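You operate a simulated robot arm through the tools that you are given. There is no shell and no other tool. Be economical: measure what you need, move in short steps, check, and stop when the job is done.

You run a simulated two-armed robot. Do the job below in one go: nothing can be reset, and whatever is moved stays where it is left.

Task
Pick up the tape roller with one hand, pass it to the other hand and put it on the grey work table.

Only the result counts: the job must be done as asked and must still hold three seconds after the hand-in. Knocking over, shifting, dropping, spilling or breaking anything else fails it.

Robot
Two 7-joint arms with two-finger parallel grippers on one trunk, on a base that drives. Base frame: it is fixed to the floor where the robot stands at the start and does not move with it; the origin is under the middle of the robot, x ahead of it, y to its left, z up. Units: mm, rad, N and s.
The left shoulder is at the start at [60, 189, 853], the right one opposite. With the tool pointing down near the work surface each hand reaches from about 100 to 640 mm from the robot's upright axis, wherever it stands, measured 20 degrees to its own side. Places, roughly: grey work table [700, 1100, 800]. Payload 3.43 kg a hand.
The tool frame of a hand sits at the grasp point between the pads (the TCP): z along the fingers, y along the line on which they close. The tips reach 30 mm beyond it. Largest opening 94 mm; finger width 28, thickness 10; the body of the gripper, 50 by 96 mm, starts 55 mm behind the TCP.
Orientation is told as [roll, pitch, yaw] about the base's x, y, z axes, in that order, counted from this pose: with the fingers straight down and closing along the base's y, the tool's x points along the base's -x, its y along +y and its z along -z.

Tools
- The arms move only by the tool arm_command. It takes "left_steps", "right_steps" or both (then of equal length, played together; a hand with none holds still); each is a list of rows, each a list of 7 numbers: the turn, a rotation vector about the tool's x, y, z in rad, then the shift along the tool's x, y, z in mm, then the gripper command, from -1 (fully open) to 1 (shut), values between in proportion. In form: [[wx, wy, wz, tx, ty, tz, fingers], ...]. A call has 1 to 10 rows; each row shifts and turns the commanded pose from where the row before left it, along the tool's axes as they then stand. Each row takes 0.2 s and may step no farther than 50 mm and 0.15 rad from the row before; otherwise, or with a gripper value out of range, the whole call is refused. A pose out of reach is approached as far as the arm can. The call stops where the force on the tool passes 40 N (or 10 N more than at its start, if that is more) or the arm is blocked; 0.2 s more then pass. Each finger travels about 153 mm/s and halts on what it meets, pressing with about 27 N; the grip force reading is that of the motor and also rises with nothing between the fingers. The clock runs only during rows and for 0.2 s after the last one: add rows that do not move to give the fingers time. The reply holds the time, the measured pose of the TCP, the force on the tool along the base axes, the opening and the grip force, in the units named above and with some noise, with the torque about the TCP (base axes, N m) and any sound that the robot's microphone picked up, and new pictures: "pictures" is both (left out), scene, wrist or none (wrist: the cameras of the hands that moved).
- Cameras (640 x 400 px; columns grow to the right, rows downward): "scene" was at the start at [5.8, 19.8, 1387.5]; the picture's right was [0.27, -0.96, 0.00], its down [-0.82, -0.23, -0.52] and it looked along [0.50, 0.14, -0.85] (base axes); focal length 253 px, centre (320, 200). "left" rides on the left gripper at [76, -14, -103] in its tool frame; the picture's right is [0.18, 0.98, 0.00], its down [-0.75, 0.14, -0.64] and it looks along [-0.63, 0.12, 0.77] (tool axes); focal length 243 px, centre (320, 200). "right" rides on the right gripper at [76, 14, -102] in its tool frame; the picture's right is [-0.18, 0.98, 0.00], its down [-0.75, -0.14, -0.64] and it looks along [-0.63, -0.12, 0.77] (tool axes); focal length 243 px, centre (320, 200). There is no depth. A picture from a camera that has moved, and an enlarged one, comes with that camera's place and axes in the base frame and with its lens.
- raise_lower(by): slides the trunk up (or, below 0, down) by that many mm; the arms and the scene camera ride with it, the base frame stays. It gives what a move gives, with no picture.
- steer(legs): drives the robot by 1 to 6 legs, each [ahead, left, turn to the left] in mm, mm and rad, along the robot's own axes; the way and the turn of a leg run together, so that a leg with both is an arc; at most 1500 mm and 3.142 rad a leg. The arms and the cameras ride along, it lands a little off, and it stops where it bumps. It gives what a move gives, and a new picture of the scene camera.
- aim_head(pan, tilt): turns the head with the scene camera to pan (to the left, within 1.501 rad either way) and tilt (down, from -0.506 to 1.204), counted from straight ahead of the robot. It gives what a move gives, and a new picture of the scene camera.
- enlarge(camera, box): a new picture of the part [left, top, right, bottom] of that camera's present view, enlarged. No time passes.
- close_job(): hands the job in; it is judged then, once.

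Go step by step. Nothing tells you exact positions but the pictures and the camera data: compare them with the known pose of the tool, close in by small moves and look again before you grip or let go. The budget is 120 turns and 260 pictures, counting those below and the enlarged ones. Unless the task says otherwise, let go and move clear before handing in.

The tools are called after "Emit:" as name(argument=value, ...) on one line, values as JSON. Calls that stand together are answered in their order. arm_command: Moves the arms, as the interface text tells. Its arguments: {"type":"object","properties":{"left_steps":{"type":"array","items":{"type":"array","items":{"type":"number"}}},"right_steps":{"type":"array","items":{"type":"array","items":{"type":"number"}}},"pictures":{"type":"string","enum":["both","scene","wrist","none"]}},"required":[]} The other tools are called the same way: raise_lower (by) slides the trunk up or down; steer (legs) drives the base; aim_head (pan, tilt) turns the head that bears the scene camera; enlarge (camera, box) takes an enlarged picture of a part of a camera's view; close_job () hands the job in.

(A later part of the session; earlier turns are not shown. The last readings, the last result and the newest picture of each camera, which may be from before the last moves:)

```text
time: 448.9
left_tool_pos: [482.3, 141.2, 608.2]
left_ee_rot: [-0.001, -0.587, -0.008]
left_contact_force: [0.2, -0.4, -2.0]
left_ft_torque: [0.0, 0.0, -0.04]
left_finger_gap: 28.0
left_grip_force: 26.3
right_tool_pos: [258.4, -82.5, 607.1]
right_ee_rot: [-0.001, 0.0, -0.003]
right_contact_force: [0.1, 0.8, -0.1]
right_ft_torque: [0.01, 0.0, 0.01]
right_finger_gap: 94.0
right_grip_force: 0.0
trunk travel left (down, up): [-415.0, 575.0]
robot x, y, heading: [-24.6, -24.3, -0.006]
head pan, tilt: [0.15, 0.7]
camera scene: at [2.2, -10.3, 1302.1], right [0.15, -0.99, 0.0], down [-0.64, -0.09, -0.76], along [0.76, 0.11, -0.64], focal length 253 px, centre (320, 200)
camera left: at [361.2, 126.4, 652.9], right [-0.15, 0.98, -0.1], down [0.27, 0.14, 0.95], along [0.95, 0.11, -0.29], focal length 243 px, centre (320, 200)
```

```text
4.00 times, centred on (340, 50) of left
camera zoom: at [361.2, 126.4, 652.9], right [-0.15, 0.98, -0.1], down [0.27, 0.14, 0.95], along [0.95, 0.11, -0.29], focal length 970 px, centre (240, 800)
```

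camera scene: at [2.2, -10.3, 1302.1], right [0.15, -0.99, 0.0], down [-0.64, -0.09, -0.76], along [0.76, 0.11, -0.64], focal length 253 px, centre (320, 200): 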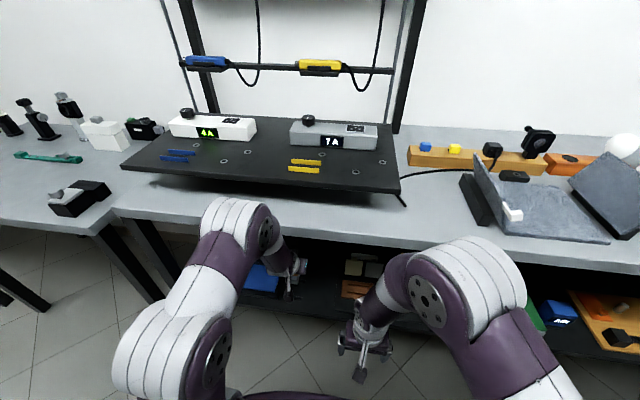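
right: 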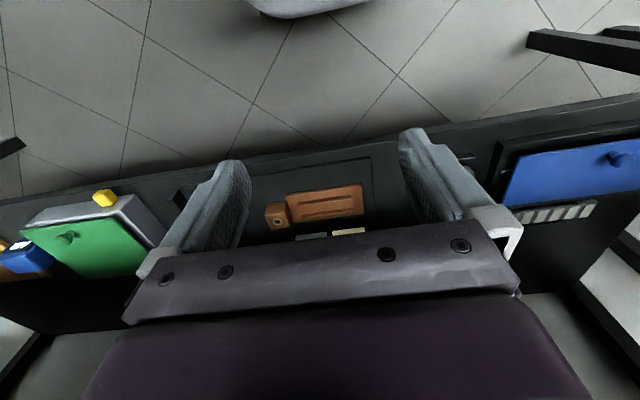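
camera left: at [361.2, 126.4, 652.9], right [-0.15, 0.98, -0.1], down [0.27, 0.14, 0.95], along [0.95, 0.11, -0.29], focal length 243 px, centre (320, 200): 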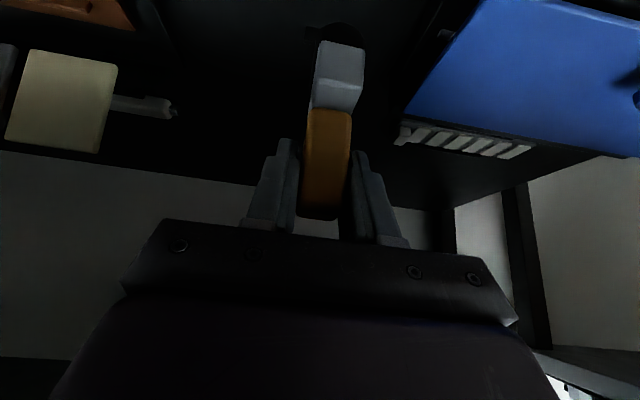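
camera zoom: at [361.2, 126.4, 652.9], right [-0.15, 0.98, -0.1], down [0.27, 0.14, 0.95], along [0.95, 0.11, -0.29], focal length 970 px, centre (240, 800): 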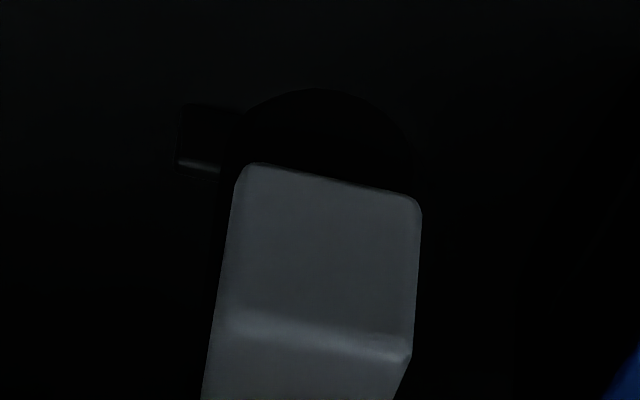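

It's clearly a round drum – this is the tape roller, held firmly (~0.2 kg). I draw it out from under the bench and back the robot off for the hand-over.

Emit:
arm_command(left_steps=[[0, 0, 0, 27.7, 0, -18.4, 1], [0, 0, 0, 27.7, 0, -18.4, 1], [0, 0, 0, 27.7, 0, -18.4, 1]], pictures="none")

Emit:
steer(legs=[[-450, 0, 0]])

Emit:
raise_lower(by=350)

Emit:
arm_command(right_steps=[[0, 0, 0.15, 0, -10, 0, -1], [0, 0, 0.15, 0, -10, 0, -1], [0, 0, 0.15, 0, -10, 0, -1], [0, 0, 0.15, 0, -10, 0, -1], [0, 0, 0.15, 0, -10, 0, -1], [0, 0, 0.15, 0, 0, 0, -1], [0, 0, 0.15, 0, 0, 0, -1], [0, 0, 0.15, 0, 0, 0, -1], [0, 0, 0.15, 0, 0, 0, -1], [0, 0, 0.15, 0, 0, 0, -1]], pictures="none")

```text
time: 449.7
left_tool_pos: [381.4, 139.9, 607.9]
left_ee_rot: [0.0, -0.59, -0.007]
left_contact_force: [0.4, -0.3, -1.1]
left_ft_torque: [0.01, -0.02, 0.01]
left_finger_gap: 28.2
left_grip_force: 27.4
right_tool_pos: [259.3, -83.1, 608.5]
right_ee_rot: [-0.002, 0.0, -0.005]
right_contact_force: [0.1, 0.4, 0.3]
right_ft_torque: [0.0, -0.01, 0.0]
right_finger_gap: 93.9
right_grip_force: 0.1
trunk travel left (down, up): [-415.0, 575.0]
robot x, y, heading: [-23.0, -23.3, -0.001]
head pan, tilt: [0.15, 0.7]
```

```text
time: 452.4
left_tool_pos: [-72.0, 142.8, 607.0]
left_ee_rot: [0.0, -0.588, -0.006]
left_contact_force: [-0.3, -0.4, -1.1]
left_ft_torque: [0.0, -0.01, -0.02]
left_finger_gap: 27.9
left_grip_force: 27.4
right_tool_pos: [-195.4, -81.1, 608.7]
right_ee_rot: [-0.002, -0.002, -0.003]
right_contact_force: [-0.7, 0.3, 0.3]
right_ft_torque: [-0.02, -0.01, -0.02]
right_finger_gap: 94.2
right_grip_force: 0.0
trunk travel left (down, up): [-415.0, 575.0]
robot x, y, heading: [-476.8, -23.8, 0.0]
head pan, tilt: [0.15, 0.7]
camera scene: at [-451.9, -8.2, 1302.2], right [0.14, -0.99, 0.0], down [-0.64, -0.09, -0.77], along [0.76, 0.11, -0.64], focal length 253 px, centre (320, 200)
```

scene: 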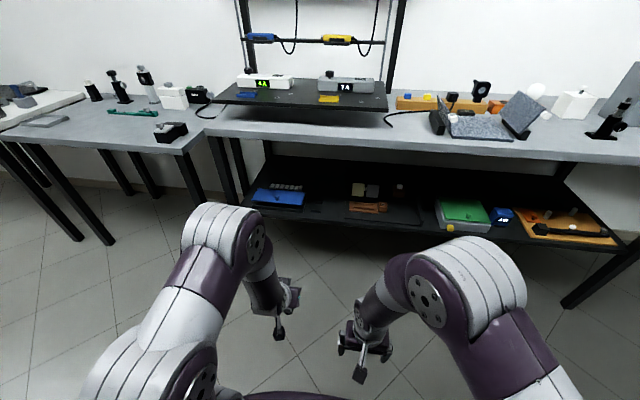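

```text
time: 455.8
left_tool_pos: [-71.9, 142.8, 956.7]
left_ee_rot: [0.002, -0.588, -0.007]
left_contact_force: [0.4, 0.6, -0.7]
left_ft_torque: [0.05, 0.01, 0.0]
left_finger_gap: 28.0
left_grip_force: 27.0
right_tool_pos: [-194.7, -80.8, 958.7]
right_ee_rot: [-0.002, 0.001, -0.005]
right_contact_force: [0.9, 0.4, 0.4]
right_ft_torque: [0.0, -0.01, -0.01]
right_finger_gap: 94.1
right_grip_force: 0.0
trunk travel left (down, up): [-765.0, 225.0]
robot x, y, heading: [-474.7, -18.5, -0.006]
head pan, tilt: [0.15, 0.7]
```

```text
time: 458.0
left_tool_pos: [-71.0, 142.4, 956.9]
left_ee_rot: [0.0, -0.588, -0.007]
left_contact_force: [-0.7, -0.4, -1.7]
left_ft_torque: [-0.02, -0.01, -0.02]
left_finger_gap: 27.9
left_grip_force: 26.8
right_tool_pos: [-210.0, -127.1, 958.7]
right_ee_rot: [-0.002, -0.002, -1.507]
right_contact_force: [-0.5, -0.8, 0.8]
right_ft_torque: [0.02, -0.01, 0.01]
right_finger_gap: 93.8
right_grip_force: 0.1
trunk travel left (down, up): [-765.0, 225.0]
robot x, y, heading: [-474.2, -21.1, -0.008]
head pan, tilt: [0.15, 0.7]
```

Right hand has yawed well. Now I roll it so its fingers point left (+y).

Emit:
arm_command(right_steps=[[0, 0.15, 0.0, 0, 0, 0, -1], [0, 0.15, 0, 0, 0, 0, -1], [0, 0.15, 0, 0, 0, 0, -1], [0, 0.15, 0, 0, 0, 0, -1], [0, 0.15, 0, 0, 0, 0, -1], [0, 0.15, 0, 0, 0, 0, -1], [0, 0.15, 0, 0, 0, 0, -1], [0, 0.15, 0, 0, 0, 0, -1], [0, 0.15, 0, 0, 0, 0, -1], [0, 0.15, 0, 0, 0, 0, -1]], pictures="both")

```text
time: 460.2
left_tool_pos: [-72.7, 143.9, 957.3]
left_ee_rot: [-0.002, -0.591, -0.006]
left_contact_force: [-0.5, 0.0, -1.6]
left_ft_torque: [-0.03, -0.03, -0.02]
left_finger_gap: 27.8
left_grip_force: 27.4
right_tool_pos: [-319.5, -136.6, 920.0]
right_ee_rot: [0.041, 1.496, -1.464]
right_contact_force: [-0.2, 0.6, 0.6]
right_ft_torque: [-0.02, 0.04, 0.01]
right_finger_gap: 94.1
right_grip_force: 0.0
right hand out of reach, approached as far as the arm can: row 8, 9, 10
trunk travel left (down, up): [-765.0, 225.0]
robot x, y, heading: [-476.7, -18.5, -0.006]
head pan, tilt: [0.15, 0.7]
camera scene: at [-453.6, -7.3, 1652.3], right [0.14, -0.99, 0.0], down [-0.64, -0.09, -0.77], along [0.76, 0.11, -0.64], focal length 253 px, centre (320, 200)
camera right: at [-299.0, -233.6, 1004.1], right [0.98, 0.05, -0.18], down [-0.09, -0.7, -0.71], along [-0.16, 0.71, -0.69], focal length 243 px, centre (320, 200)
```

scene: 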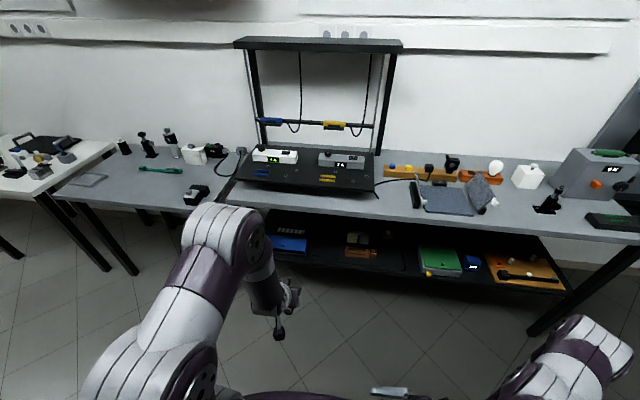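
right: 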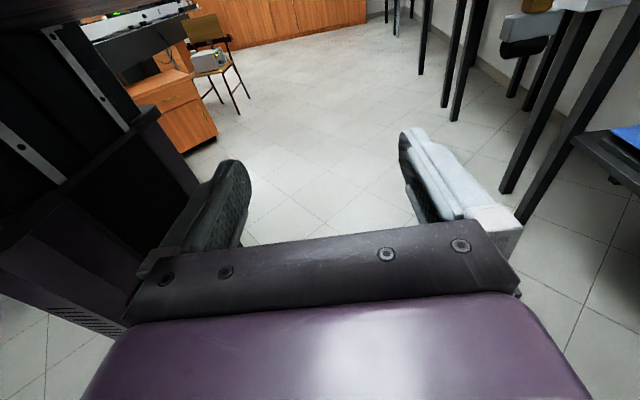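

The right hand now points left. I bring both hands together: left shifts 80 mm to the right, right moves forward beside it, still clear of the roller.

Emit:
arm_command(left_steps=[[0, 0, 0, 0, -10, 0, 1], [0, 0, 0, 0, -10, 0, 1], [0, 0, 0, 0, -10, 0, 1], [0, 0, 0, 0, -10, 0, 1], [0, 0, 0, 0, -10, 0, 1], [0, 0, 0, 0, -10, 0, 1], [0, 0, 0, 0, -10, 0, 1], [0, 0, 0, 0, -10, 0, 1]], right_steps=[[0, 0, 0, 0, 31, 0, -1], [0, 0, 0, 0, 31, 0, -1], [0, 0, 0, 0, 31, 0, -1], [0, 0, 0, 0, 31, 0, -1], [0, 0, 0, 0, 31, 0, -1], [0, 0, 0, 0, 31, 0, -1], [0, 0, 0, 0, 31, 0, -1], [0, 0, 0, 0, 31, 0, -1]], pictures="wrist")

Emit:
aim_head(pan=0.05, tilt=1.0)

```text
time: 462.0
left_tool_pos: [-71.2, 62.8, 956.7]
left_ee_rot: [0.0, -0.589, -0.007]
left_contact_force: [-1.0, -0.3, -0.9]
left_ft_torque: [-0.01, -0.01, 0.02]
left_finger_gap: 28.2
left_grip_force: 26.8
right_tool_pos: [-319.1, -133.9, 919.2]
right_ee_rot: [0.006, 1.5, -1.5]
right_contact_force: [0.2, -0.2, 0.1]
right_ft_torque: [0.01, 0.0, 0.01]
right_finger_gap: 93.9
right_grip_force: 0.0
right hand out of reach, approached as far as the arm can: row 1, 2, 3, 4, 5, 6, 7, 8
trunk travel left (down, up): [-765.0, 225.0]
robot x, y, heading: [-479.5, -23.1, -0.003]
head pan, tilt: [0.15, 0.7]
camera right: at [-297.0, -230.7, 1004.6], right [0.98, 0.05, -0.18], down [-0.09, -0.7, -0.71], along [-0.17, 0.71, -0.68], focal length 243 px, centre (320, 200)
camera left: at [-191.4, 48.4, 1002.3], right [-0.15, 0.98, -0.1], down [0.27, 0.14, 0.95], along [0.95, 0.11, -0.29], focal length 243 px, centre (320, 200)
```

right: 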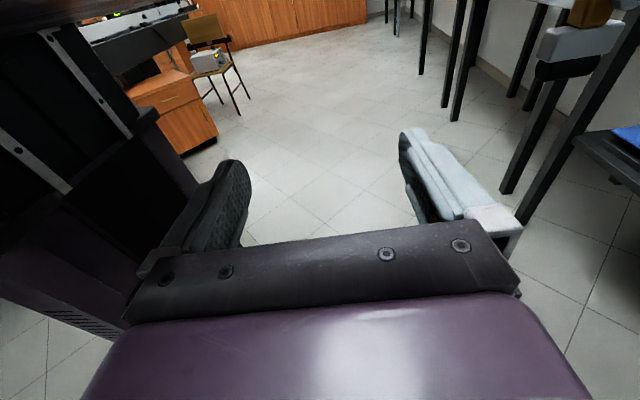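
left: 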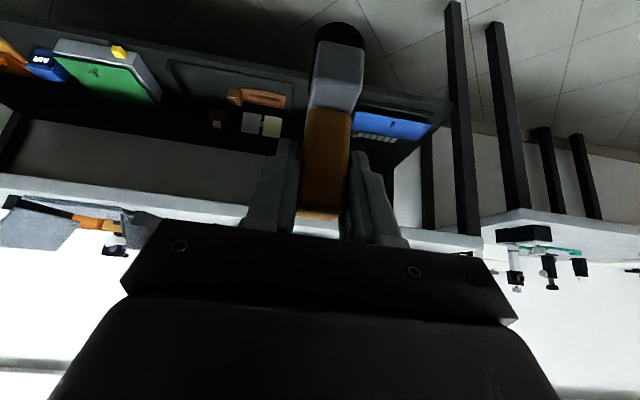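

```text
time: 462.8
left_tool_pos: [-71.2, 63.9, 958.4]
left_ee_rot: [0.001, -0.588, -0.007]
left_contact_force: [1.0, -0.5, -1.0]
left_ft_torque: [0.0, -0.02, 0.0]
left_finger_gap: 27.8
left_grip_force: 27.2
right_tool_pos: [-319.2, -131.8, 920.8]
right_ee_rot: [0.005, 1.499, -1.501]
right_contact_force: [0.5, 0.7, -0.4]
right_ft_torque: [-0.01, -0.01, -0.01]
right_finger_gap: 93.8
right_grip_force: 0.0
trunk travel left (down, up): [-765.0, 225.0]
robot x, y, heading: [-474.8, -23.7, -0.005]
head pan, tilt: [0.051, 1.0]
camera scene: at [-465.6, -17.3, 1628.8], right [0.05, -1.0, 0.0], down [-0.84, -0.04, -0.54], along [0.54, 0.02, -0.84], focal length 253 px, centre (320, 200)
```

scene: 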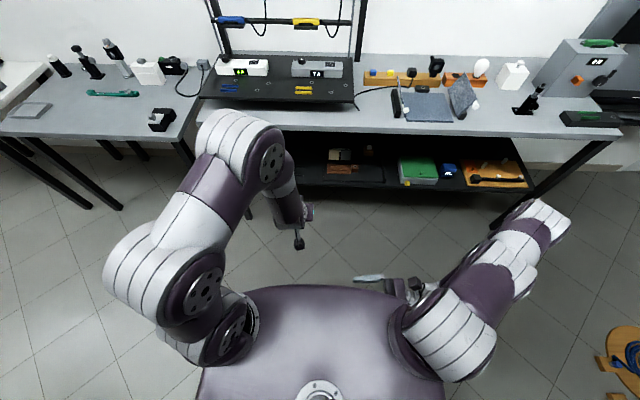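

The right arm is cramped in that pose. I share the tilt instead: the right hand returns to 45° and moves forward, while the left hand rolls the roller 45° to match.

Emit:
arm_command(left_steps=[[0, 0, 0, 0, 0, 0, 1], [0.109, 0, -0.0725, 0, 0, 0, 1], [0.109, 0, -0.0725, 0, 0, 0, 1], [0.109, 0, -0.0725, 0, 0, 0, 1], [0.109, 0, -0.0725, 0, 0, 0, 1], [0.109, 0, -0.0725, 0, 0, 0, 1], [0.109, 0, -0.0725, 0, 0, 0, 1], [0, 0, 0, 0, 0, 0, 1]], right_steps=[[0, -0.143, 0, 0, 0, 0, -1], [0, -0.143, 0, 0, 0, 0, -1], [0, -0.143, 0, 0, 0, 0, -1], [0, -0.143, 0, 0, 0, 0, -1], [0, -0.143, 0, 0, 0, 0, -1], [0, 0, 0, 0, 30, 0, -1], [0, 0, 0, 0, 30, 0, -1], [0, 0, 0, 0, 30, 0, -1]], pictures="none")

```text
time: 463.7
left_tool_pos: [-70.3, 64.9, 958.1]
left_ee_rot: [-0.319, -0.567, 0.169]
left_contact_force: [0.6, -0.1, -0.9]
left_ft_torque: [-0.01, 0.0, 0.0]
left_finger_gap: 28.1
left_grip_force: 26.9
right_tool_pos: [-310.2, -137.2, 916.9]
right_ee_rot: [0.013, 1.046, -1.51]
right_contact_force: [156.8, 83.0, 40.0]
right_ft_torque: [-11.74, 14.69, 15.03]
right_finger_gap: 94.0
right_grip_force: 0.0
trunk travel left (down, up): [-765.0, 225.0]
robot x, y, heading: [-475.3, -19.7, -0.006]
head pan, tilt: [0.051, 1.0]
stopped in row 4 (right hand): the force on the tool passed its limit at 72 N (the readings are from after the stop); the commanded pose is now the measured one
```

The right hand pressed against the robot's own body; I move it away forward and up gently.

Emit:
arm_command(right_steps=[[0, 0, 0, 5, 15, 0, -1], [0, 0, 0, 5, 20, 0, -1], [0, 0, 0, 5, 30, 0, -1], [0, 0, 0, 5, 30, 0, -1]], pictures="none")

```text
time: 464.7
left_tool_pos: [-70.8, 64.3, 958.3]
left_ee_rot: [-0.321, -0.567, 0.169]
left_contact_force: [0.5, -0.4, -1.4]
left_ft_torque: [0.01, 0.04, 0.02]
left_finger_gap: 28.0
left_grip_force: 26.4
right_tool_pos: [-219.9, -121.9, 935.6]
right_ee_rot: [0.013, 1.048, -1.499]
right_contact_force: [0.4, -0.2, 0.4]
right_ft_torque: [0.0, 0.02, 0.01]
right_finger_gap: 94.1
right_grip_force: 0.0
trunk travel left (down, up): [-765.0, 225.0]
robot x, y, heading: [-479.6, -20.2, -0.005]
head pan, tilt: [0.051, 1.0]
```

Free again. I finish the left roll and bring the right hand to 45° and forward.

Emit:
arm_command(left_steps=[[0.109, 0, -0.0725, 0, 0, 0, 1], [0.109, 0, -0.0725, 0, 0, 0, 1], [0.109, 0, -0.0725, 0, 0, 0, 1], [0, 0, 0, 0, 0, 0, 1]], right_steps=[[0, -0.13, 0, 0, 35, 0, -1], [0, -0.13, 0, 0, 35, 0, -1], [0, 0, 0, 0, 40, 0, -1], [0, 0, 0, 0, 40, 0, -1]], pictures="both")

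```text
time: 465.7
left_tool_pos: [-70.5, 63.9, 957.5]
left_ee_rot: [-0.755, -0.457, 0.381]
left_contact_force: [-0.1, -0.1, -1.4]
left_ft_torque: [-0.01, 0.0, -0.01]
left_finger_gap: 28.1
left_grip_force: 26.9
right_tool_pos: [-69.2, -111.8, 936.6]
right_ee_rot: [0.009, 0.786, -1.503]
right_contact_force: [0.7, 0.7, -0.1]
right_ft_torque: [-0.01, 0.02, -0.01]
right_finger_gap: 93.7
right_grip_force: 0.1
trunk travel left (down, up): [-765.0, 225.0]
robot x, y, heading: [-473.9, -19.3, -0.004]
head pan, tilt: [0.051, 1.0]
camera scene: at [-464.7, -17.0, 1628.8], right [0.05, -1.0, 0.0], down [-0.84, -0.04, -0.54], along [0.54, 0.02, -0.84], focal length 253 px, centre (320, 200)
camera right: at [-53.2, -132.5, 1063.3], right [0.99, -0.07, -0.12], down [-0.08, -0.99, -0.08], along [-0.12, 0.09, -0.99], focal length 243 px, centre (320, 200)
camera left: at [-190.1, 78.5, 1001.5], right [-0.15, 0.71, -0.69], down [0.27, 0.69, 0.66], along [0.95, -0.09, -0.3], focal length 243 px, centre (320, 200)
```

scene: 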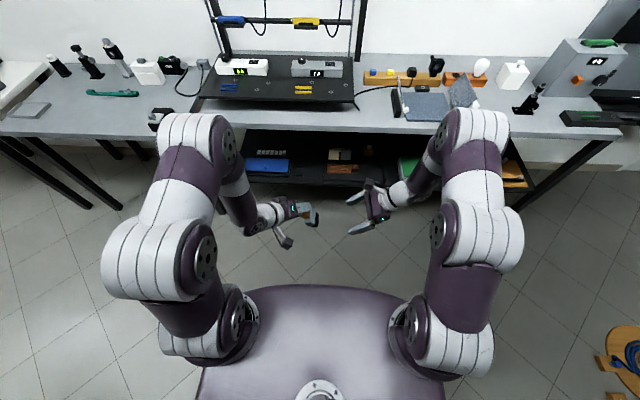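
right: 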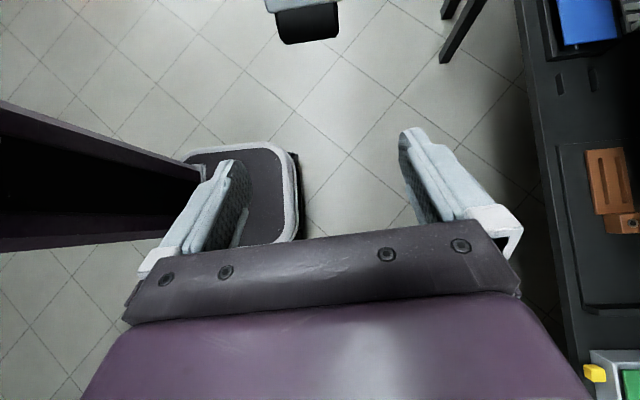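
left: 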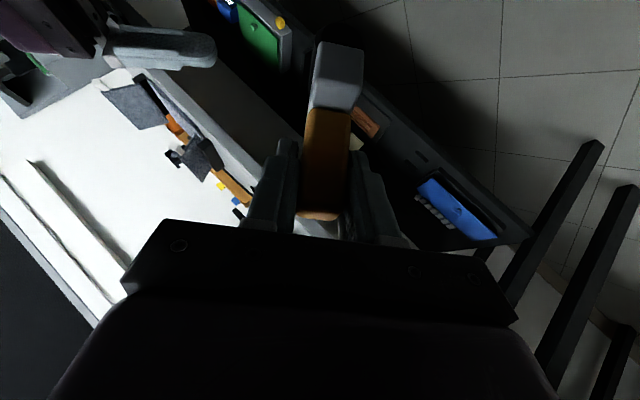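

Both hands are now at matching tilt; the right camera sees the drum at the top of its view. I zoom to measure it.

Emit:
enlarge(camera="right", box=[240, 0, 370, 80])

Emit:
enlarge(camera="scene", box=[230, 160, 430, 285])

```text
4.92 times, centred on (305, 40) of right
camera zoom: at [-53.2, -132.5, 1063.3], right [0.99, -0.07, -0.12], down [-0.08, -0.99, -0.08], along [-0.12, 0.09, -0.99], focal length 1194 px, centre (394, 988)
```

zoom: 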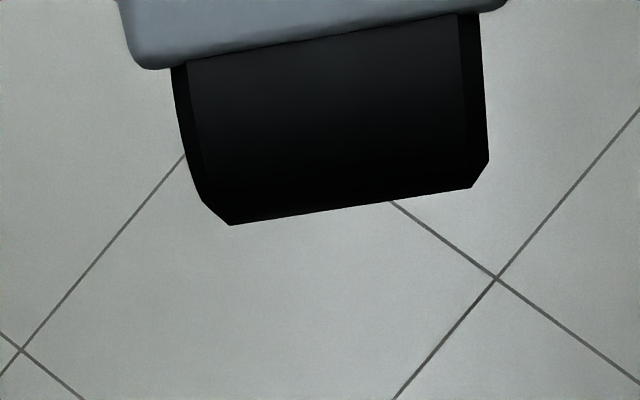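

```text
3.20 times, centred on (330, 222) of scene
camera zoom: at [-464.7, -17.0, 1628.8], right [0.05, -1.0, 0.0], down [-0.84, -0.04, -0.54], along [0.54, 0.02, -0.84], focal length 810 px, centre (288, 128)
```

zoom: 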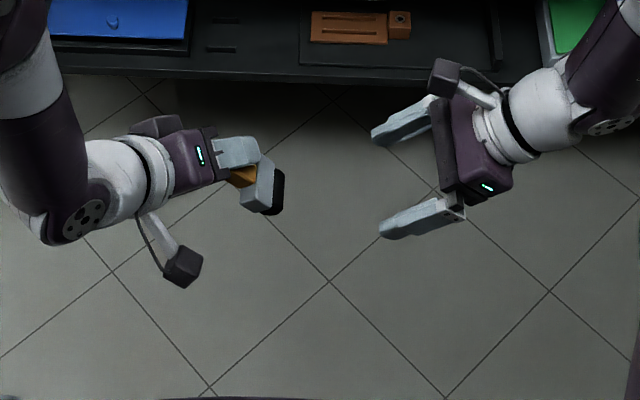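

It's a roller for sure (chamfered drum in a grey frame). I correct the right hand's yaw and move to a pre-grasp about 60 mm from the frame, aligned with its ends.

Emit:
arm_command(right_steps=[[-0.048, 0, 0.048, 16, 0, 6, -1], [0, 0, 0, 22, 0, 8, -1], [0, 0, 0, 22, 0, 9, -1], [0, 0, 0, 22, 0, 9, -1], [0, 0, 0, 0, 0, 0, -1]], pictures="wrist")

Emit:
enlarge(camera="scene", box=[250, 170, 410, 270])

```text
time: 466.9
left_tool_pos: [-71.1, 61.9, 958.4]
left_ee_rot: [-0.75, -0.457, 0.38]
left_contact_force: [-1.1, 0.3, -0.5]
left_ft_torque: [0.1, 0.02, -0.04]
left_finger_gap: 27.9
left_grip_force: 27.5
right_tool_pos: [-69.8, -33.4, 972.3]
right_ee_rot: [0.012, 0.79, -1.571]
right_contact_force: [0.8, -0.2, 1.0]
right_ft_torque: [0.01, 0.03, -0.02]
right_finger_gap: 93.9
right_grip_force: 0.1
trunk travel left (down, up): [-765.0, 225.0]
robot x, y, heading: [-474.6, -19.9, -0.002]
head pan, tilt: [0.051, 1.0]
camera right: at [-56.6, -52.9, 1099.0], right [0.98, -0.14, -0.12], down [-0.15, -0.99, -0.08], along [-0.11, 0.1, -0.99], focal length 243 px, centre (320, 200)
```

right: 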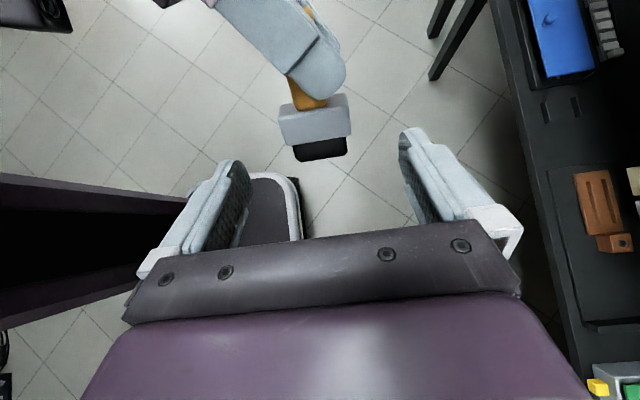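

```text
4.00 times, centred on (330, 220) of scene
camera zoom: at [-465.3, -18.0, 1628.8], right [0.05, -1.0, 0.0], down [-0.84, -0.04, -0.54], along [0.54, 0.03, -0.84], focal length 1013 px, centre (280, 120)
```

zoom: 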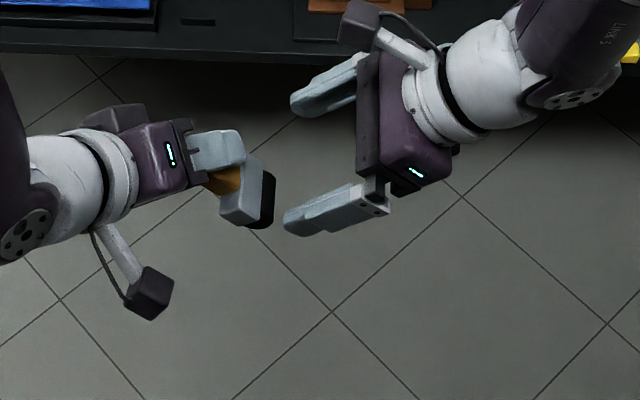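

The frame lines up well: about 76 mm ahead along the right hand's finger axis, centred. I advance 35 mm and check again.

Emit:
arm_command(right_steps=[[0, 0, 0, 0.5, -0.7, 18, -1], [0, 0, 0, 0.5, -0.7, 17, -1], [0, 0, 0, 0, 0, 0, -1]], pictures="wrist")

Emit:
enlarge(camera="right", box=[220, 60, 420, 185])

```text
time: 467.7
left_tool_pos: [-69.9, 63.7, 958.6]
left_ee_rot: [-0.752, -0.457, 0.382]
left_contact_force: [0.1, 0.6, -1.3]
left_ft_torque: [0.08, 0.0, -0.02]
left_finger_gap: 28.0
left_grip_force: 26.8
right_tool_pos: [-71.5, -6.1, 948.9]
right_ee_rot: [0.01, 0.789, -1.572]
right_contact_force: [-0.7, -0.5, 1.0]
right_ft_torque: [0.0, -0.02, 0.0]
right_finger_gap: 94.0
right_grip_force: 0.0
trunk travel left (down, up): [-765.0, 225.0]
robot x, y, heading: [-474.4, -20.0, -0.008]
head pan, tilt: [0.051, 1.0]
camera right: at [-58.1, -27.4, 1075.2], right [0.98, -0.14, -0.12], down [-0.15, -0.99, -0.08], along [-0.11, 0.1, -0.99], focal length 243 px, centre (320, 200)
```

right: 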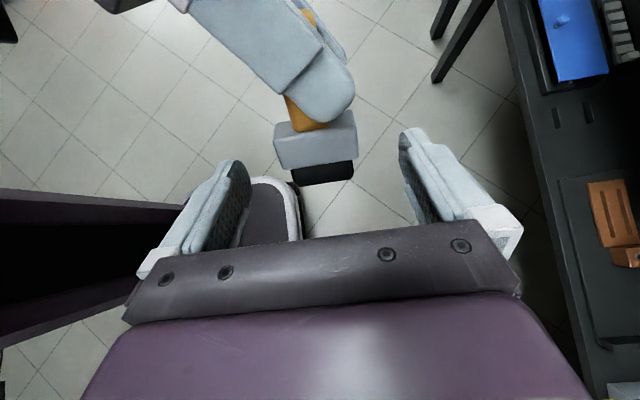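

```text
3.20 times, centred on (320, 122) of right
camera zoom: at [-58.1, -27.4, 1075.2], right [0.98, -0.14, -0.12], down [-0.15, -0.99, -0.08], along [-0.11, 0.1, -0.99], focal length 776 px, centre (320, 448)
```

zoom: 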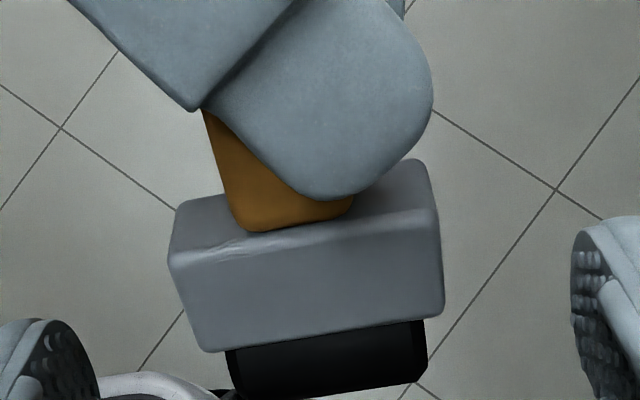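

Alignment is good. I advance another 22 mm and check depth again.

Emit:
arm_command(right_steps=[[0, 0, 0, -0.5, -1, 11, -1], [0, 0, 0, -0.5, -1, 11, -1], [0, 0, 0, 0, 0, 0, -1]], pictures="none")

Emit:
enlarge(camera="right", box=[200, 80, 440, 230])

Emit:
enlarge(camera="scene", box=[270, 180, 370, 250])

```text
time: 468.5
left_tool_pos: [-70.7, 64.3, 958.8]
left_ee_rot: [-0.752, -0.457, 0.383]
left_contact_force: [0.3, 0.5, -0.8]
left_ft_torque: [0.02, -0.02, -0.05]
left_finger_gap: 27.9
left_grip_force: 26.6
right_tool_pos: [-73.4, 7.7, 932.3]
right_ee_rot: [0.01, 0.789, -1.569]
right_contact_force: [0.0, -0.4, 0.1]
right_ft_torque: [0.03, 0.02, -0.02]
right_finger_gap: 93.8
right_grip_force: 0.1
trunk travel left (down, up): [-765.0, 225.0]
robot x, y, heading: [-473.9, -20.3, -0.009]
head pan, tilt: [0.051, 1.0]
```

```text
2.67 times, centred on (320, 155) of right
camera zoom: at [-59.6, -12.4, 1059.0], right [0.98, -0.14, -0.12], down [-0.15, -0.99, -0.08], along [-0.11, 0.1, -0.99], focal length 647 px, centre (320, 320)
```

zoom: 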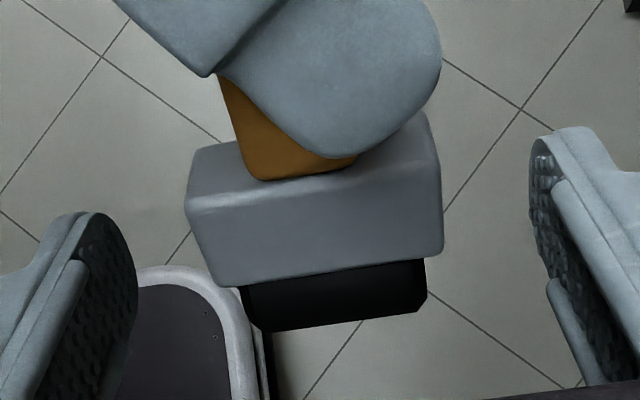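

```text
5.71 times, centred on (320, 215) of scene
camera zoom: at [-465.7, -17.5, 1628.8], right [0.05, -1.0, 0.0], down [-0.84, -0.04, -0.54], along [0.54, 0.02, -0.84], focal length 1447 px, centre (320, 114)
```

zoom: 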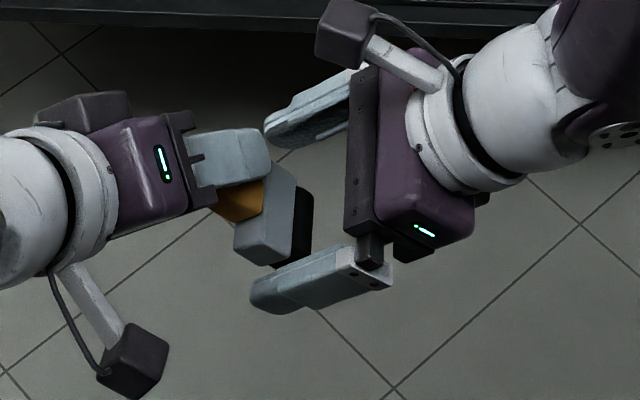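

The frame is between the fingertips. I advance 20 mm more, adjust 4 mm, then close the right gripper gently while the left holds.

Emit:
arm_command(right_steps=[[0, 0, 0, -2, -0.3, 10, -1], [0, 0, 0, -2, -0.3, 10, -1], [0, 0, 0, 0, 0, 0, -1]], pictures="none")

Emit:
enlarge(camera="right", box=[200, 80, 440, 230])

```text
time: 469.3
left_tool_pos: [-70.5, 63.8, 957.7]
left_ee_rot: [-0.752, -0.458, 0.381]
left_contact_force: [-0.3, -0.2, -0.8]
left_ft_torque: [0.02, 0.01, 0.01]
left_finger_gap: 28.0
left_grip_force: 26.9
right_tool_pos: [-73.5, 19.6, 915.1]
right_ee_rot: [0.01, 0.789, -1.572]
right_contact_force: [0.6, -0.5, 0.5]
right_ft_torque: [0.02, -0.01, -0.03]
right_finger_gap: 94.0
right_grip_force: 0.0
trunk travel left (down, up): [-765.0, 225.0]
robot x, y, heading: [-477.3, -27.0, -0.005]
head pan, tilt: [0.051, 1.0]
```

```text
2.67 times, centred on (320, 155) of right
camera zoom: at [-60.5, -0.9, 1042.4], right [0.98, -0.14, -0.12], down [-0.15, -0.99, -0.08], along [-0.11, 0.1, -0.99], focal length 647 px, centre (320, 320)
```

zoom: 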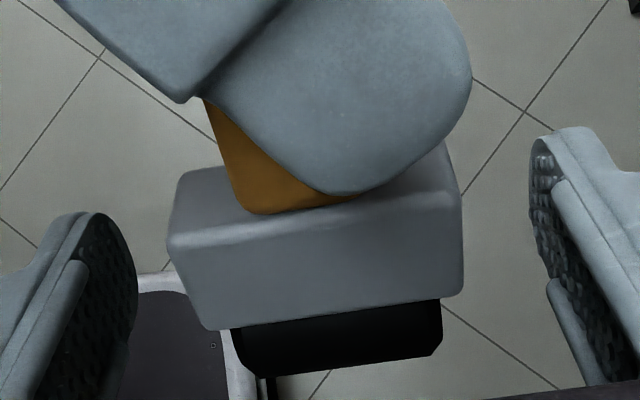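

Frame centre is now ~20 mm ahead of the TCP and centred, edges parallel to the finger line. I close the right gripper.

Emit:
arm_command(right_steps=[[0, 0, 0, 0, 0, 0, -0.4], [0, 0, 0, 0, 0, 0, 0.0], [0, 0, 0, 0, 0, 0, 0.4], [0, 0, 0, 0, 0, 0, 1], [0, 0, 0, 0, 0, 0, 1]], pictures="wrist")

```text
time: 470.5
left_tool_pos: [-72.2, 63.6, 956.4]
left_ee_rot: [-0.754, -0.456, 0.38]
left_contact_force: [-13.1, 0.6, 8.3]
left_ft_torque: [0.02, 0.29, -0.28]
left_finger_gap: 27.8
left_grip_force: 27.1
right_tool_pos: [-73.7, 20.2, 915.0]
right_ee_rot: [0.01, 0.789, -1.571]
right_contact_force: [12.7, 0.3, -8.3]
right_ft_torque: [-0.38, 0.21, -0.27]
right_finger_gap: 58.0
right_grip_force: 26.5
trunk travel left (down, up): [-765.0, 225.0]
robot x, y, heading: [-472.3, -23.6, -0.005]
head pan, tilt: [0.051, 1.0]
camera right: at [-60.0, -1.0, 1042.6], right [0.98, -0.14, -0.12], down [-0.15, -0.99, -0.08], along [-0.11, 0.1, -0.99], focal length 243 px, centre (320, 200)
```

right: 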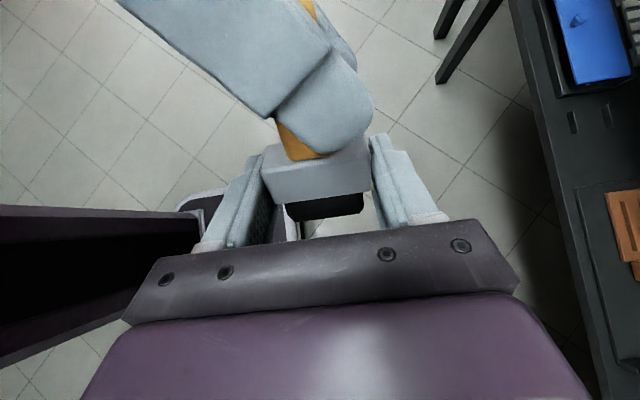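

Both hands hold it (58 mm grip on the frame). I open the left hand partially and withdraw it backwards along its own axis.

Emit:
arm_command(left_steps=[[0, 0, 0, 0, 0, 0, 0.2], [0, 0, 0, 0, 0, 0, 0.0], [0, 0, 0, 0, 0, -15, 0.0], [0, 0, 0, 0, 0, -25, 0.0], [0, 0, 0, 0, 0, -30, 0.0], [0, 0, 0, 0, 0, -30, 0.0], [0, 0, 0, 0, 0, -30, 0.0]], right_steps=[[0, 0, 0, 0, 0, 0, 1], [0, 0, 0, 0, 0, 0, 1], [0, 0, 0, 0, 0, 0, 1], [0, 0, 0, 0, 0, 0, 1], [0, 0, 0, 0, 0, 0, 1], [0, 0, 0, 0, 0, 0, 1], [0, 0, 0, 0, 0, 0, 1]], pictures="both")

```text
time: 472.1
left_tool_pos: [-144.1, 131.1, 1043.4]
left_ee_rot: [-0.753, -0.458, 0.38]
left_contact_force: [-0.4, 0.3, 0.2]
left_ft_torque: [0.01, 0.01, 0.0]
left_finger_gap: 47.2
left_grip_force: 0.1
right_tool_pos: [-74.8, 20.1, 915.4]
right_ee_rot: [0.011, 0.79, -1.571]
right_contact_force: [-0.2, -0.3, -0.1]
right_ft_torque: [0.02, 0.0, 0.01]
right_finger_gap: 57.9
right_grip_force: 27.0
trunk travel left (down, up): [-765.0, 225.0]
robot x, y, heading: [-477.1, -22.9, -0.007]
head pan, tilt: [0.051, 1.0]
camera scene: at [-466.8, -16.9, 1628.8], right [0.05, -1.0, 0.0], down [-0.84, -0.04, -0.54], along [0.54, 0.02, -0.84], focal length 253 px, centre (320, 200)
camera right: at [-61.1, -0.7, 1042.9], right [0.98, -0.14, -0.12], down [-0.15, -0.99, -0.08], along [-0.11, 0.1, -0.99], focal length 243 px, centre (320, 200)
camera left: at [-263.5, 146.0, 1087.1], right [-0.14, 0.71, -0.68], down [0.27, 0.69, 0.67], along [0.95, -0.09, -0.3], focal length 243 px, centre (320, 200)
```

scene: 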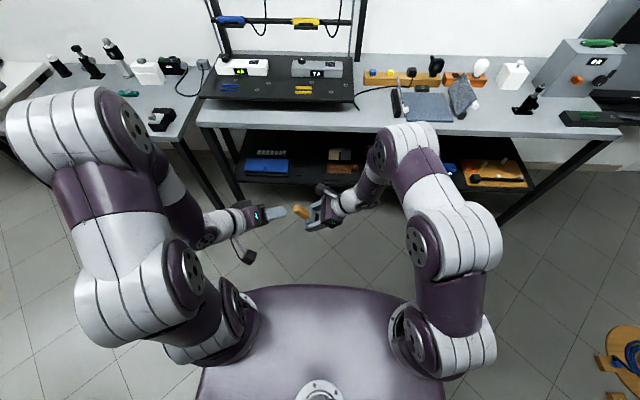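
right: 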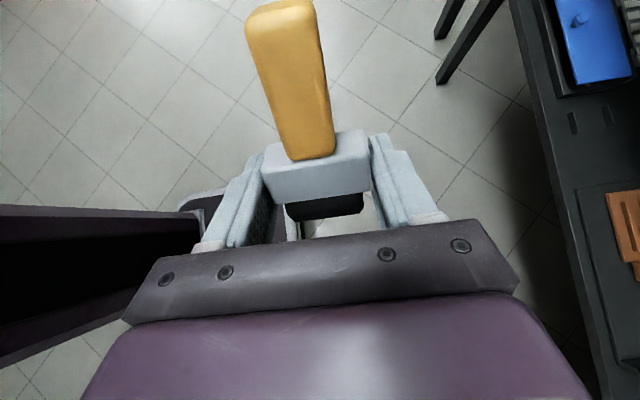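
left: 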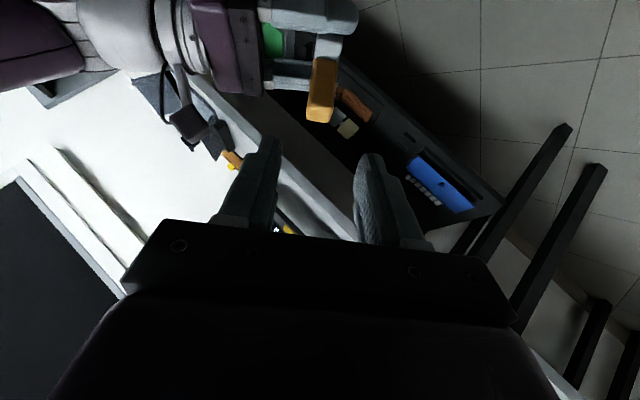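

The hand-over succeeded: the right hand alone holds the roller. Now I turn the right hand fingers-down (roller lying on its flank) and tuck the left arm back.

Emit:
arm_command(left_steps=[[-0.109, 0, 0.0725, 0, 15, 0, 0], [-0.109, 0, 0.0725, 0, 15, 0, 0], [-0.109, 0, 0.0725, 0, 15, 0, 0], [-0.109, 0, 0.0725, 0, 15, 0, 0], [-0.109, 0, 0.0725, 0, 15, 0, 0], [-0.109, 0, 0.0725, 0, 15, 0, 0], [0, 0, 0, 0, 0, 0, 0]], right_steps=[[0, -0.113, 0, 0, 0, 0, 1], [0, -0.113, 0, 0, 0, 0, 1], [0, -0.113, 0, 0, 0, 0, 1], [0, -0.113, 0, 0, 0, 0, 1], [0, -0.113, 0, 0, 0, 0, 1], [0, -0.113, 0, 0, 0, 0, 1], [0, -0.112, 0, 0, 0, 0, 1]], pictures="none")

Emit:
steer(legs=[[0, 1083, 0.005]])

```text
time: 473.7
left_tool_pos: [-140.3, 212.9, 1014.4]
left_ee_rot: [0.151, -0.586, -0.091]
left_contact_force: [-0.6, 0.0, -0.4]
left_ft_torque: [0.03, 0.02, 0.02]
left_finger_gap: 47.0
left_grip_force: 0.0
right_tool_pos: [-74.9, 20.4, 915.8]
right_ee_rot: [0.01, -0.003, -1.578]
right_contact_force: [0.3, 0.1, -0.1]
right_ft_torque: [0.01, -0.02, 0.02]
right_finger_gap: 58.3
right_grip_force: 26.6
trunk travel left (down, up): [-765.0, 225.0]
robot x, y, heading: [-474.2, -21.9, -0.002]
head pan, tilt: [0.051, 1.0]
```

```text
time: 479.2
left_tool_pos: [-144.1, 1302.9, 1014.8]
left_ee_rot: [0.15, -0.587, -0.079]
left_contact_force: [0.6, -0.1, 0.5]
left_ft_torque: [0.0, 0.02, -0.01]
left_finger_gap: 47.2
left_grip_force: 0.1
right_tool_pos: [-74.2, 1110.0, 915.3]
right_ee_rot: [0.008, -0.001, -1.568]
right_contact_force: [0.1, 1.5, -0.3]
right_ft_torque: [-0.04, 0.0, -0.02]
right_finger_gap: 58.0
right_grip_force: 27.1
trunk travel left (down, up): [-765.0, 225.0]
robot x, y, heading: [-477.2, 1062.4, 0.004]
head pan, tilt: [0.051, 1.0]
camera scene: at [-466.1, 1069.3, 1628.8], right [0.06, -1.0, 0.0], down [-0.84, -0.05, -0.54], along [0.54, 0.03, -0.84], focal length 253 px, centre (320, 200)
```

scene: 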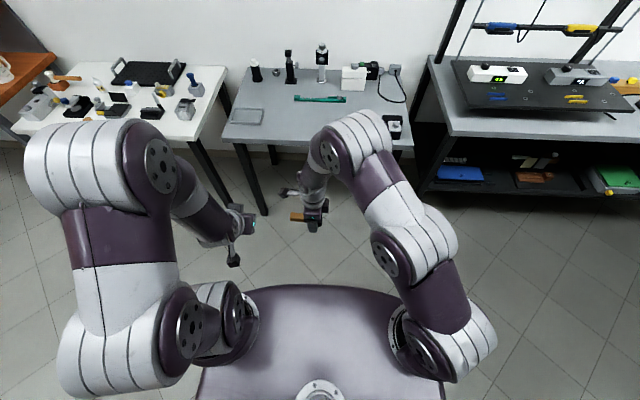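

Holding fine. I drive forward so the right hand comes over the table, then look.

Emit:
steer(legs=[[490, 0, 0]])

Emit:
arm_command(right_steps=[[0, 0, 0, 0, 30, 0, 1], [0, 0, 0, 0, 30, 0, 1], [0, 0, 0, 0, 30, 0, 1], [0, 0, 0, 0, 0, 0, 1]], pictures="both")

```text
time: 482.1
left_tool_pos: [342.3, 1304.3, 1014.8]
left_ee_rot: [0.149, -0.586, -0.081]
left_contact_force: [0.8, -0.4, -0.7]
left_ft_torque: [0.01, -0.03, 0.03]
left_finger_gap: 47.1
left_grip_force: 0.1
right_tool_pos: [412.3, 1111.5, 915.6]
right_ee_rot: [0.007, 0.001, -1.57]
right_contact_force: [0.2, 0.2, -0.2]
right_ft_torque: [-0.01, -0.01, 0.0]
right_finger_gap: 58.1
right_grip_force: 27.3
trunk travel left (down, up): [-765.0, 225.0]
robot x, y, heading: [12.2, 1066.8, 0.004]
head pan, tilt: [0.051, 1.0]
camera scene: at [20.5, 1071.7, 1628.8], right [0.05, -1.0, 0.0], down [-0.84, -0.05, -0.54], along [0.54, 0.03, -0.84], focal length 253 px, centre (320, 200)
```

scene: 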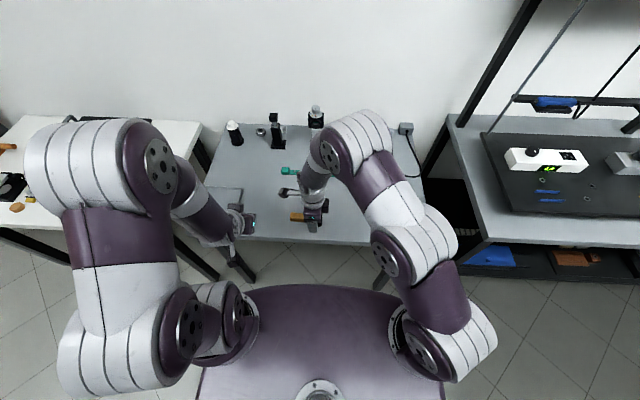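

```text
time: 483.1
left_tool_pos: [342.2, 1304.5, 1014.2]
left_ee_rot: [0.15, -0.587, -0.08]
left_contact_force: [0.1, -0.4, -0.3]
left_ft_torque: [0.02, -0.01, -0.01]
left_finger_gap: 46.8
left_grip_force: 0.1
right_tool_pos: [501.3, 1112.0, 915.4]
right_ee_rot: [0.008, -0.001, -1.569]
right_contact_force: [-0.3, 0.5, 0.0]
right_ft_torque: [-0.02, 0.01, -0.01]
right_finger_gap: 57.8
right_grip_force: 27.1
trunk travel left (down, up): [-765.0, 225.0]
robot x, y, heading: [10.6, 1064.1, 0.003]
head pan, tilt: [0.051, 1.0]
camera scene: at [19.9, 1071.7, 1628.8], right [0.05, -1.0, 0.0], down [-0.84, -0.05, -0.54], along [0.54, 0.03, -0.84], focal length 253 px, centre (320, 200)
camera right: at [515.8, 1186.9, 1018.9], right [0.98, -0.18, 0.01], down [-0.14, -0.75, 0.64], along [-0.11, -0.63, -0.77], focal length 243 px, centre (320, 200)
```

scene: 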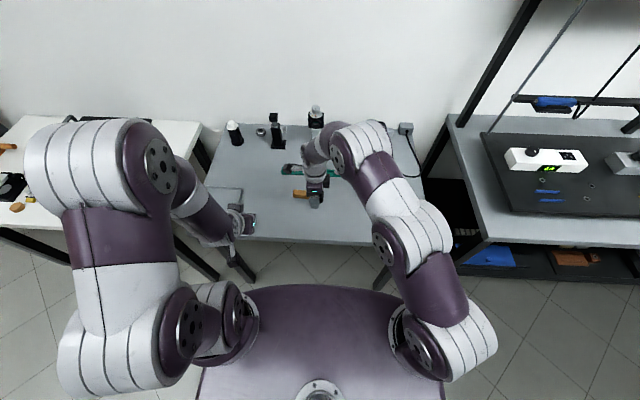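
right: 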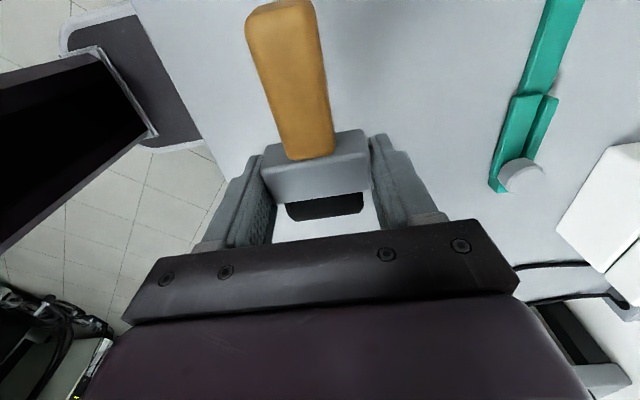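

The spot below is clear (near [500, 1110]). I lower 100 mm with the arm, then creep down.

Emit:
arm_command(right_steps=[[0, 0, 0, 0, 0, 25, 1], [0, 0, 0, 0, 0, 25, 1], [0, 0, 0, 0, 0, 25, 1], [0, 0, 0, 0, 0, 20, 1], [0, 0, 0, 0, 0, 0, 1]], pictures="wrist")

Emit:
enlarge(camera="scene", box=[270, 150, 370, 220])

```text
time: 484.1
left_tool_pos: [340.9, 1304.1, 1015.9]
left_ee_rot: [0.151, -0.589, -0.079]
left_contact_force: [-0.1, -0.4, 0.1]
left_ft_torque: [0.05, 0.0, 0.02]
left_finger_gap: 46.8
left_grip_force: 0.2
right_tool_pos: [501.4, 1112.1, 830.8]
right_ee_rot: [0.004, -0.002, -1.569]
right_contact_force: [-10.2, -3.6, 14.6]
right_ft_torque: [0.11, 0.86, 0.22]
right_finger_gap: 58.2
right_grip_force: 26.6
trunk travel left (down, up): [-765.0, 225.0]
robot x, y, heading: [12.2, 1066.4, 0.002]
head pan, tilt: [0.051, 1.0]
stopped in row 4 (right hand): the force on the tool passed its limit at 70 N (the readings are from after the stop); the commanded pose is now the measured one
camera right: at [516.0, 1186.6, 933.2], right [0.98, -0.18, 0.0], down [-0.14, -0.75, 0.64], along [-0.11, -0.63, -0.77], focal length 243 px, centre (320, 200)
```

right: 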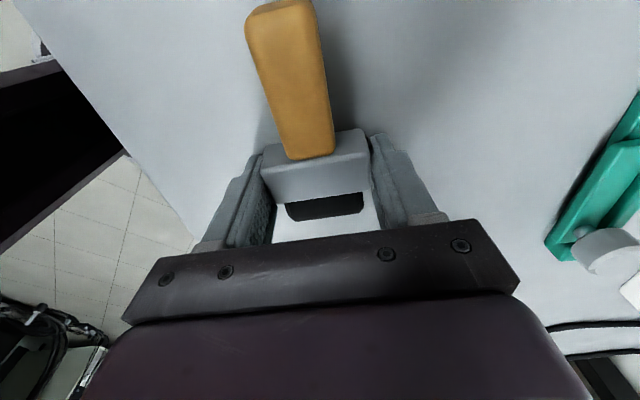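

```text
5.71 times, centred on (320, 185) of scene
camera zoom: at [18.3, 1071.0, 1628.9], right [0.05, -1.0, 0.0], down [-0.84, -0.05, -0.54], along [0.54, 0.03, -0.84], focal length 1447 px, centre (320, 286)
```

zoom: 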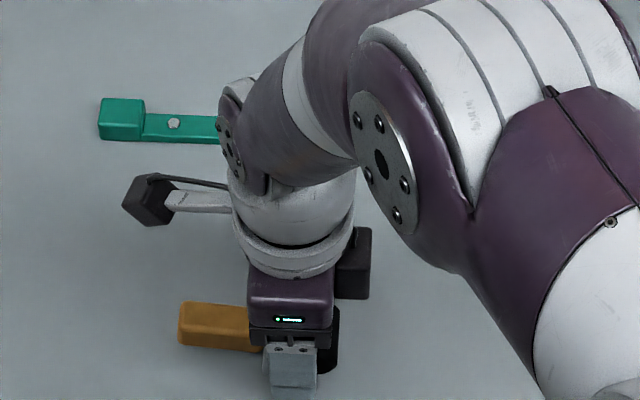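

It touched the table at TCP height ~830 (table top ≈ 795–800). I relax up 1.5 mm, then open slowly.

Emit:
arm_command(right_steps=[[0, 0, 0, 0, 0, -1.5, 1], [0, 0, 0, 0, 0, 0, 1]], pictures="none")

Emit:
arm_command(right_steps=[[0, 0, 0, 0, 0, 0, -0.3], [0, 0, 0, 0, 0, 0, -0.5], [0, 0, 0, 0, 0, 0, -0.8], [0, 0, 0, 0, 0, 0, -0.8]], pictures="wrist")

```text
time: 484.7
left_tool_pos: [342.6, 1305.0, 1014.5]
left_ee_rot: [0.151, -0.586, -0.08]
left_contact_force: [-1.1, -0.9, -0.3]
left_ft_torque: [0.0, -0.01, 0.0]
left_finger_gap: 47.2
left_grip_force: 0.1
right_tool_pos: [503.5, 1112.7, 831.5]
right_ee_rot: [0.005, -0.001, -1.568]
right_contact_force: [0.5, 0.5, -0.7]
right_ft_torque: [-0.01, -0.01, 0.02]
right_finger_gap: 58.1
right_grip_force: 26.7
trunk travel left (down, up): [-765.0, 225.0]
robot x, y, heading: [8.4, 1064.3, 0.009]
head pan, tilt: [0.051, 1.0]
```

```text
time: 485.7
left_tool_pos: [343.5, 1304.7, 1014.1]
left_ee_rot: [0.151, -0.586, -0.08]
left_contact_force: [-0.2, -0.3, -0.4]
left_ft_torque: [0.03, 0.03, 0.02]
left_finger_gap: 47.0
left_grip_force: 0.1
right_tool_pos: [504.1, 1112.7, 830.6]
right_ee_rot: [0.005, -0.003, -1.568]
right_contact_force: [-0.6, 0.7, 0.0]
right_ft_torque: [0.03, 0.01, 0.0]
right_finger_gap: 84.7
right_grip_force: 0.0
trunk travel left (down, up): [-765.0, 225.0]
robot x, y, heading: [10.7, 1066.2, -0.001]
head pan, tilt: [0.051, 1.0]
camera right: at [517.7, 1187.1, 933.9], right [0.98, -0.18, 0.0], down [-0.14, -0.75, 0.64], along [-0.11, -0.63, -0.77], focal length 243 px, centre (320, 200)
```

right: 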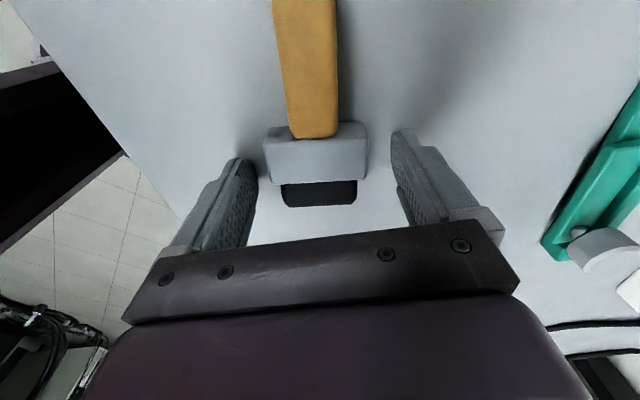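

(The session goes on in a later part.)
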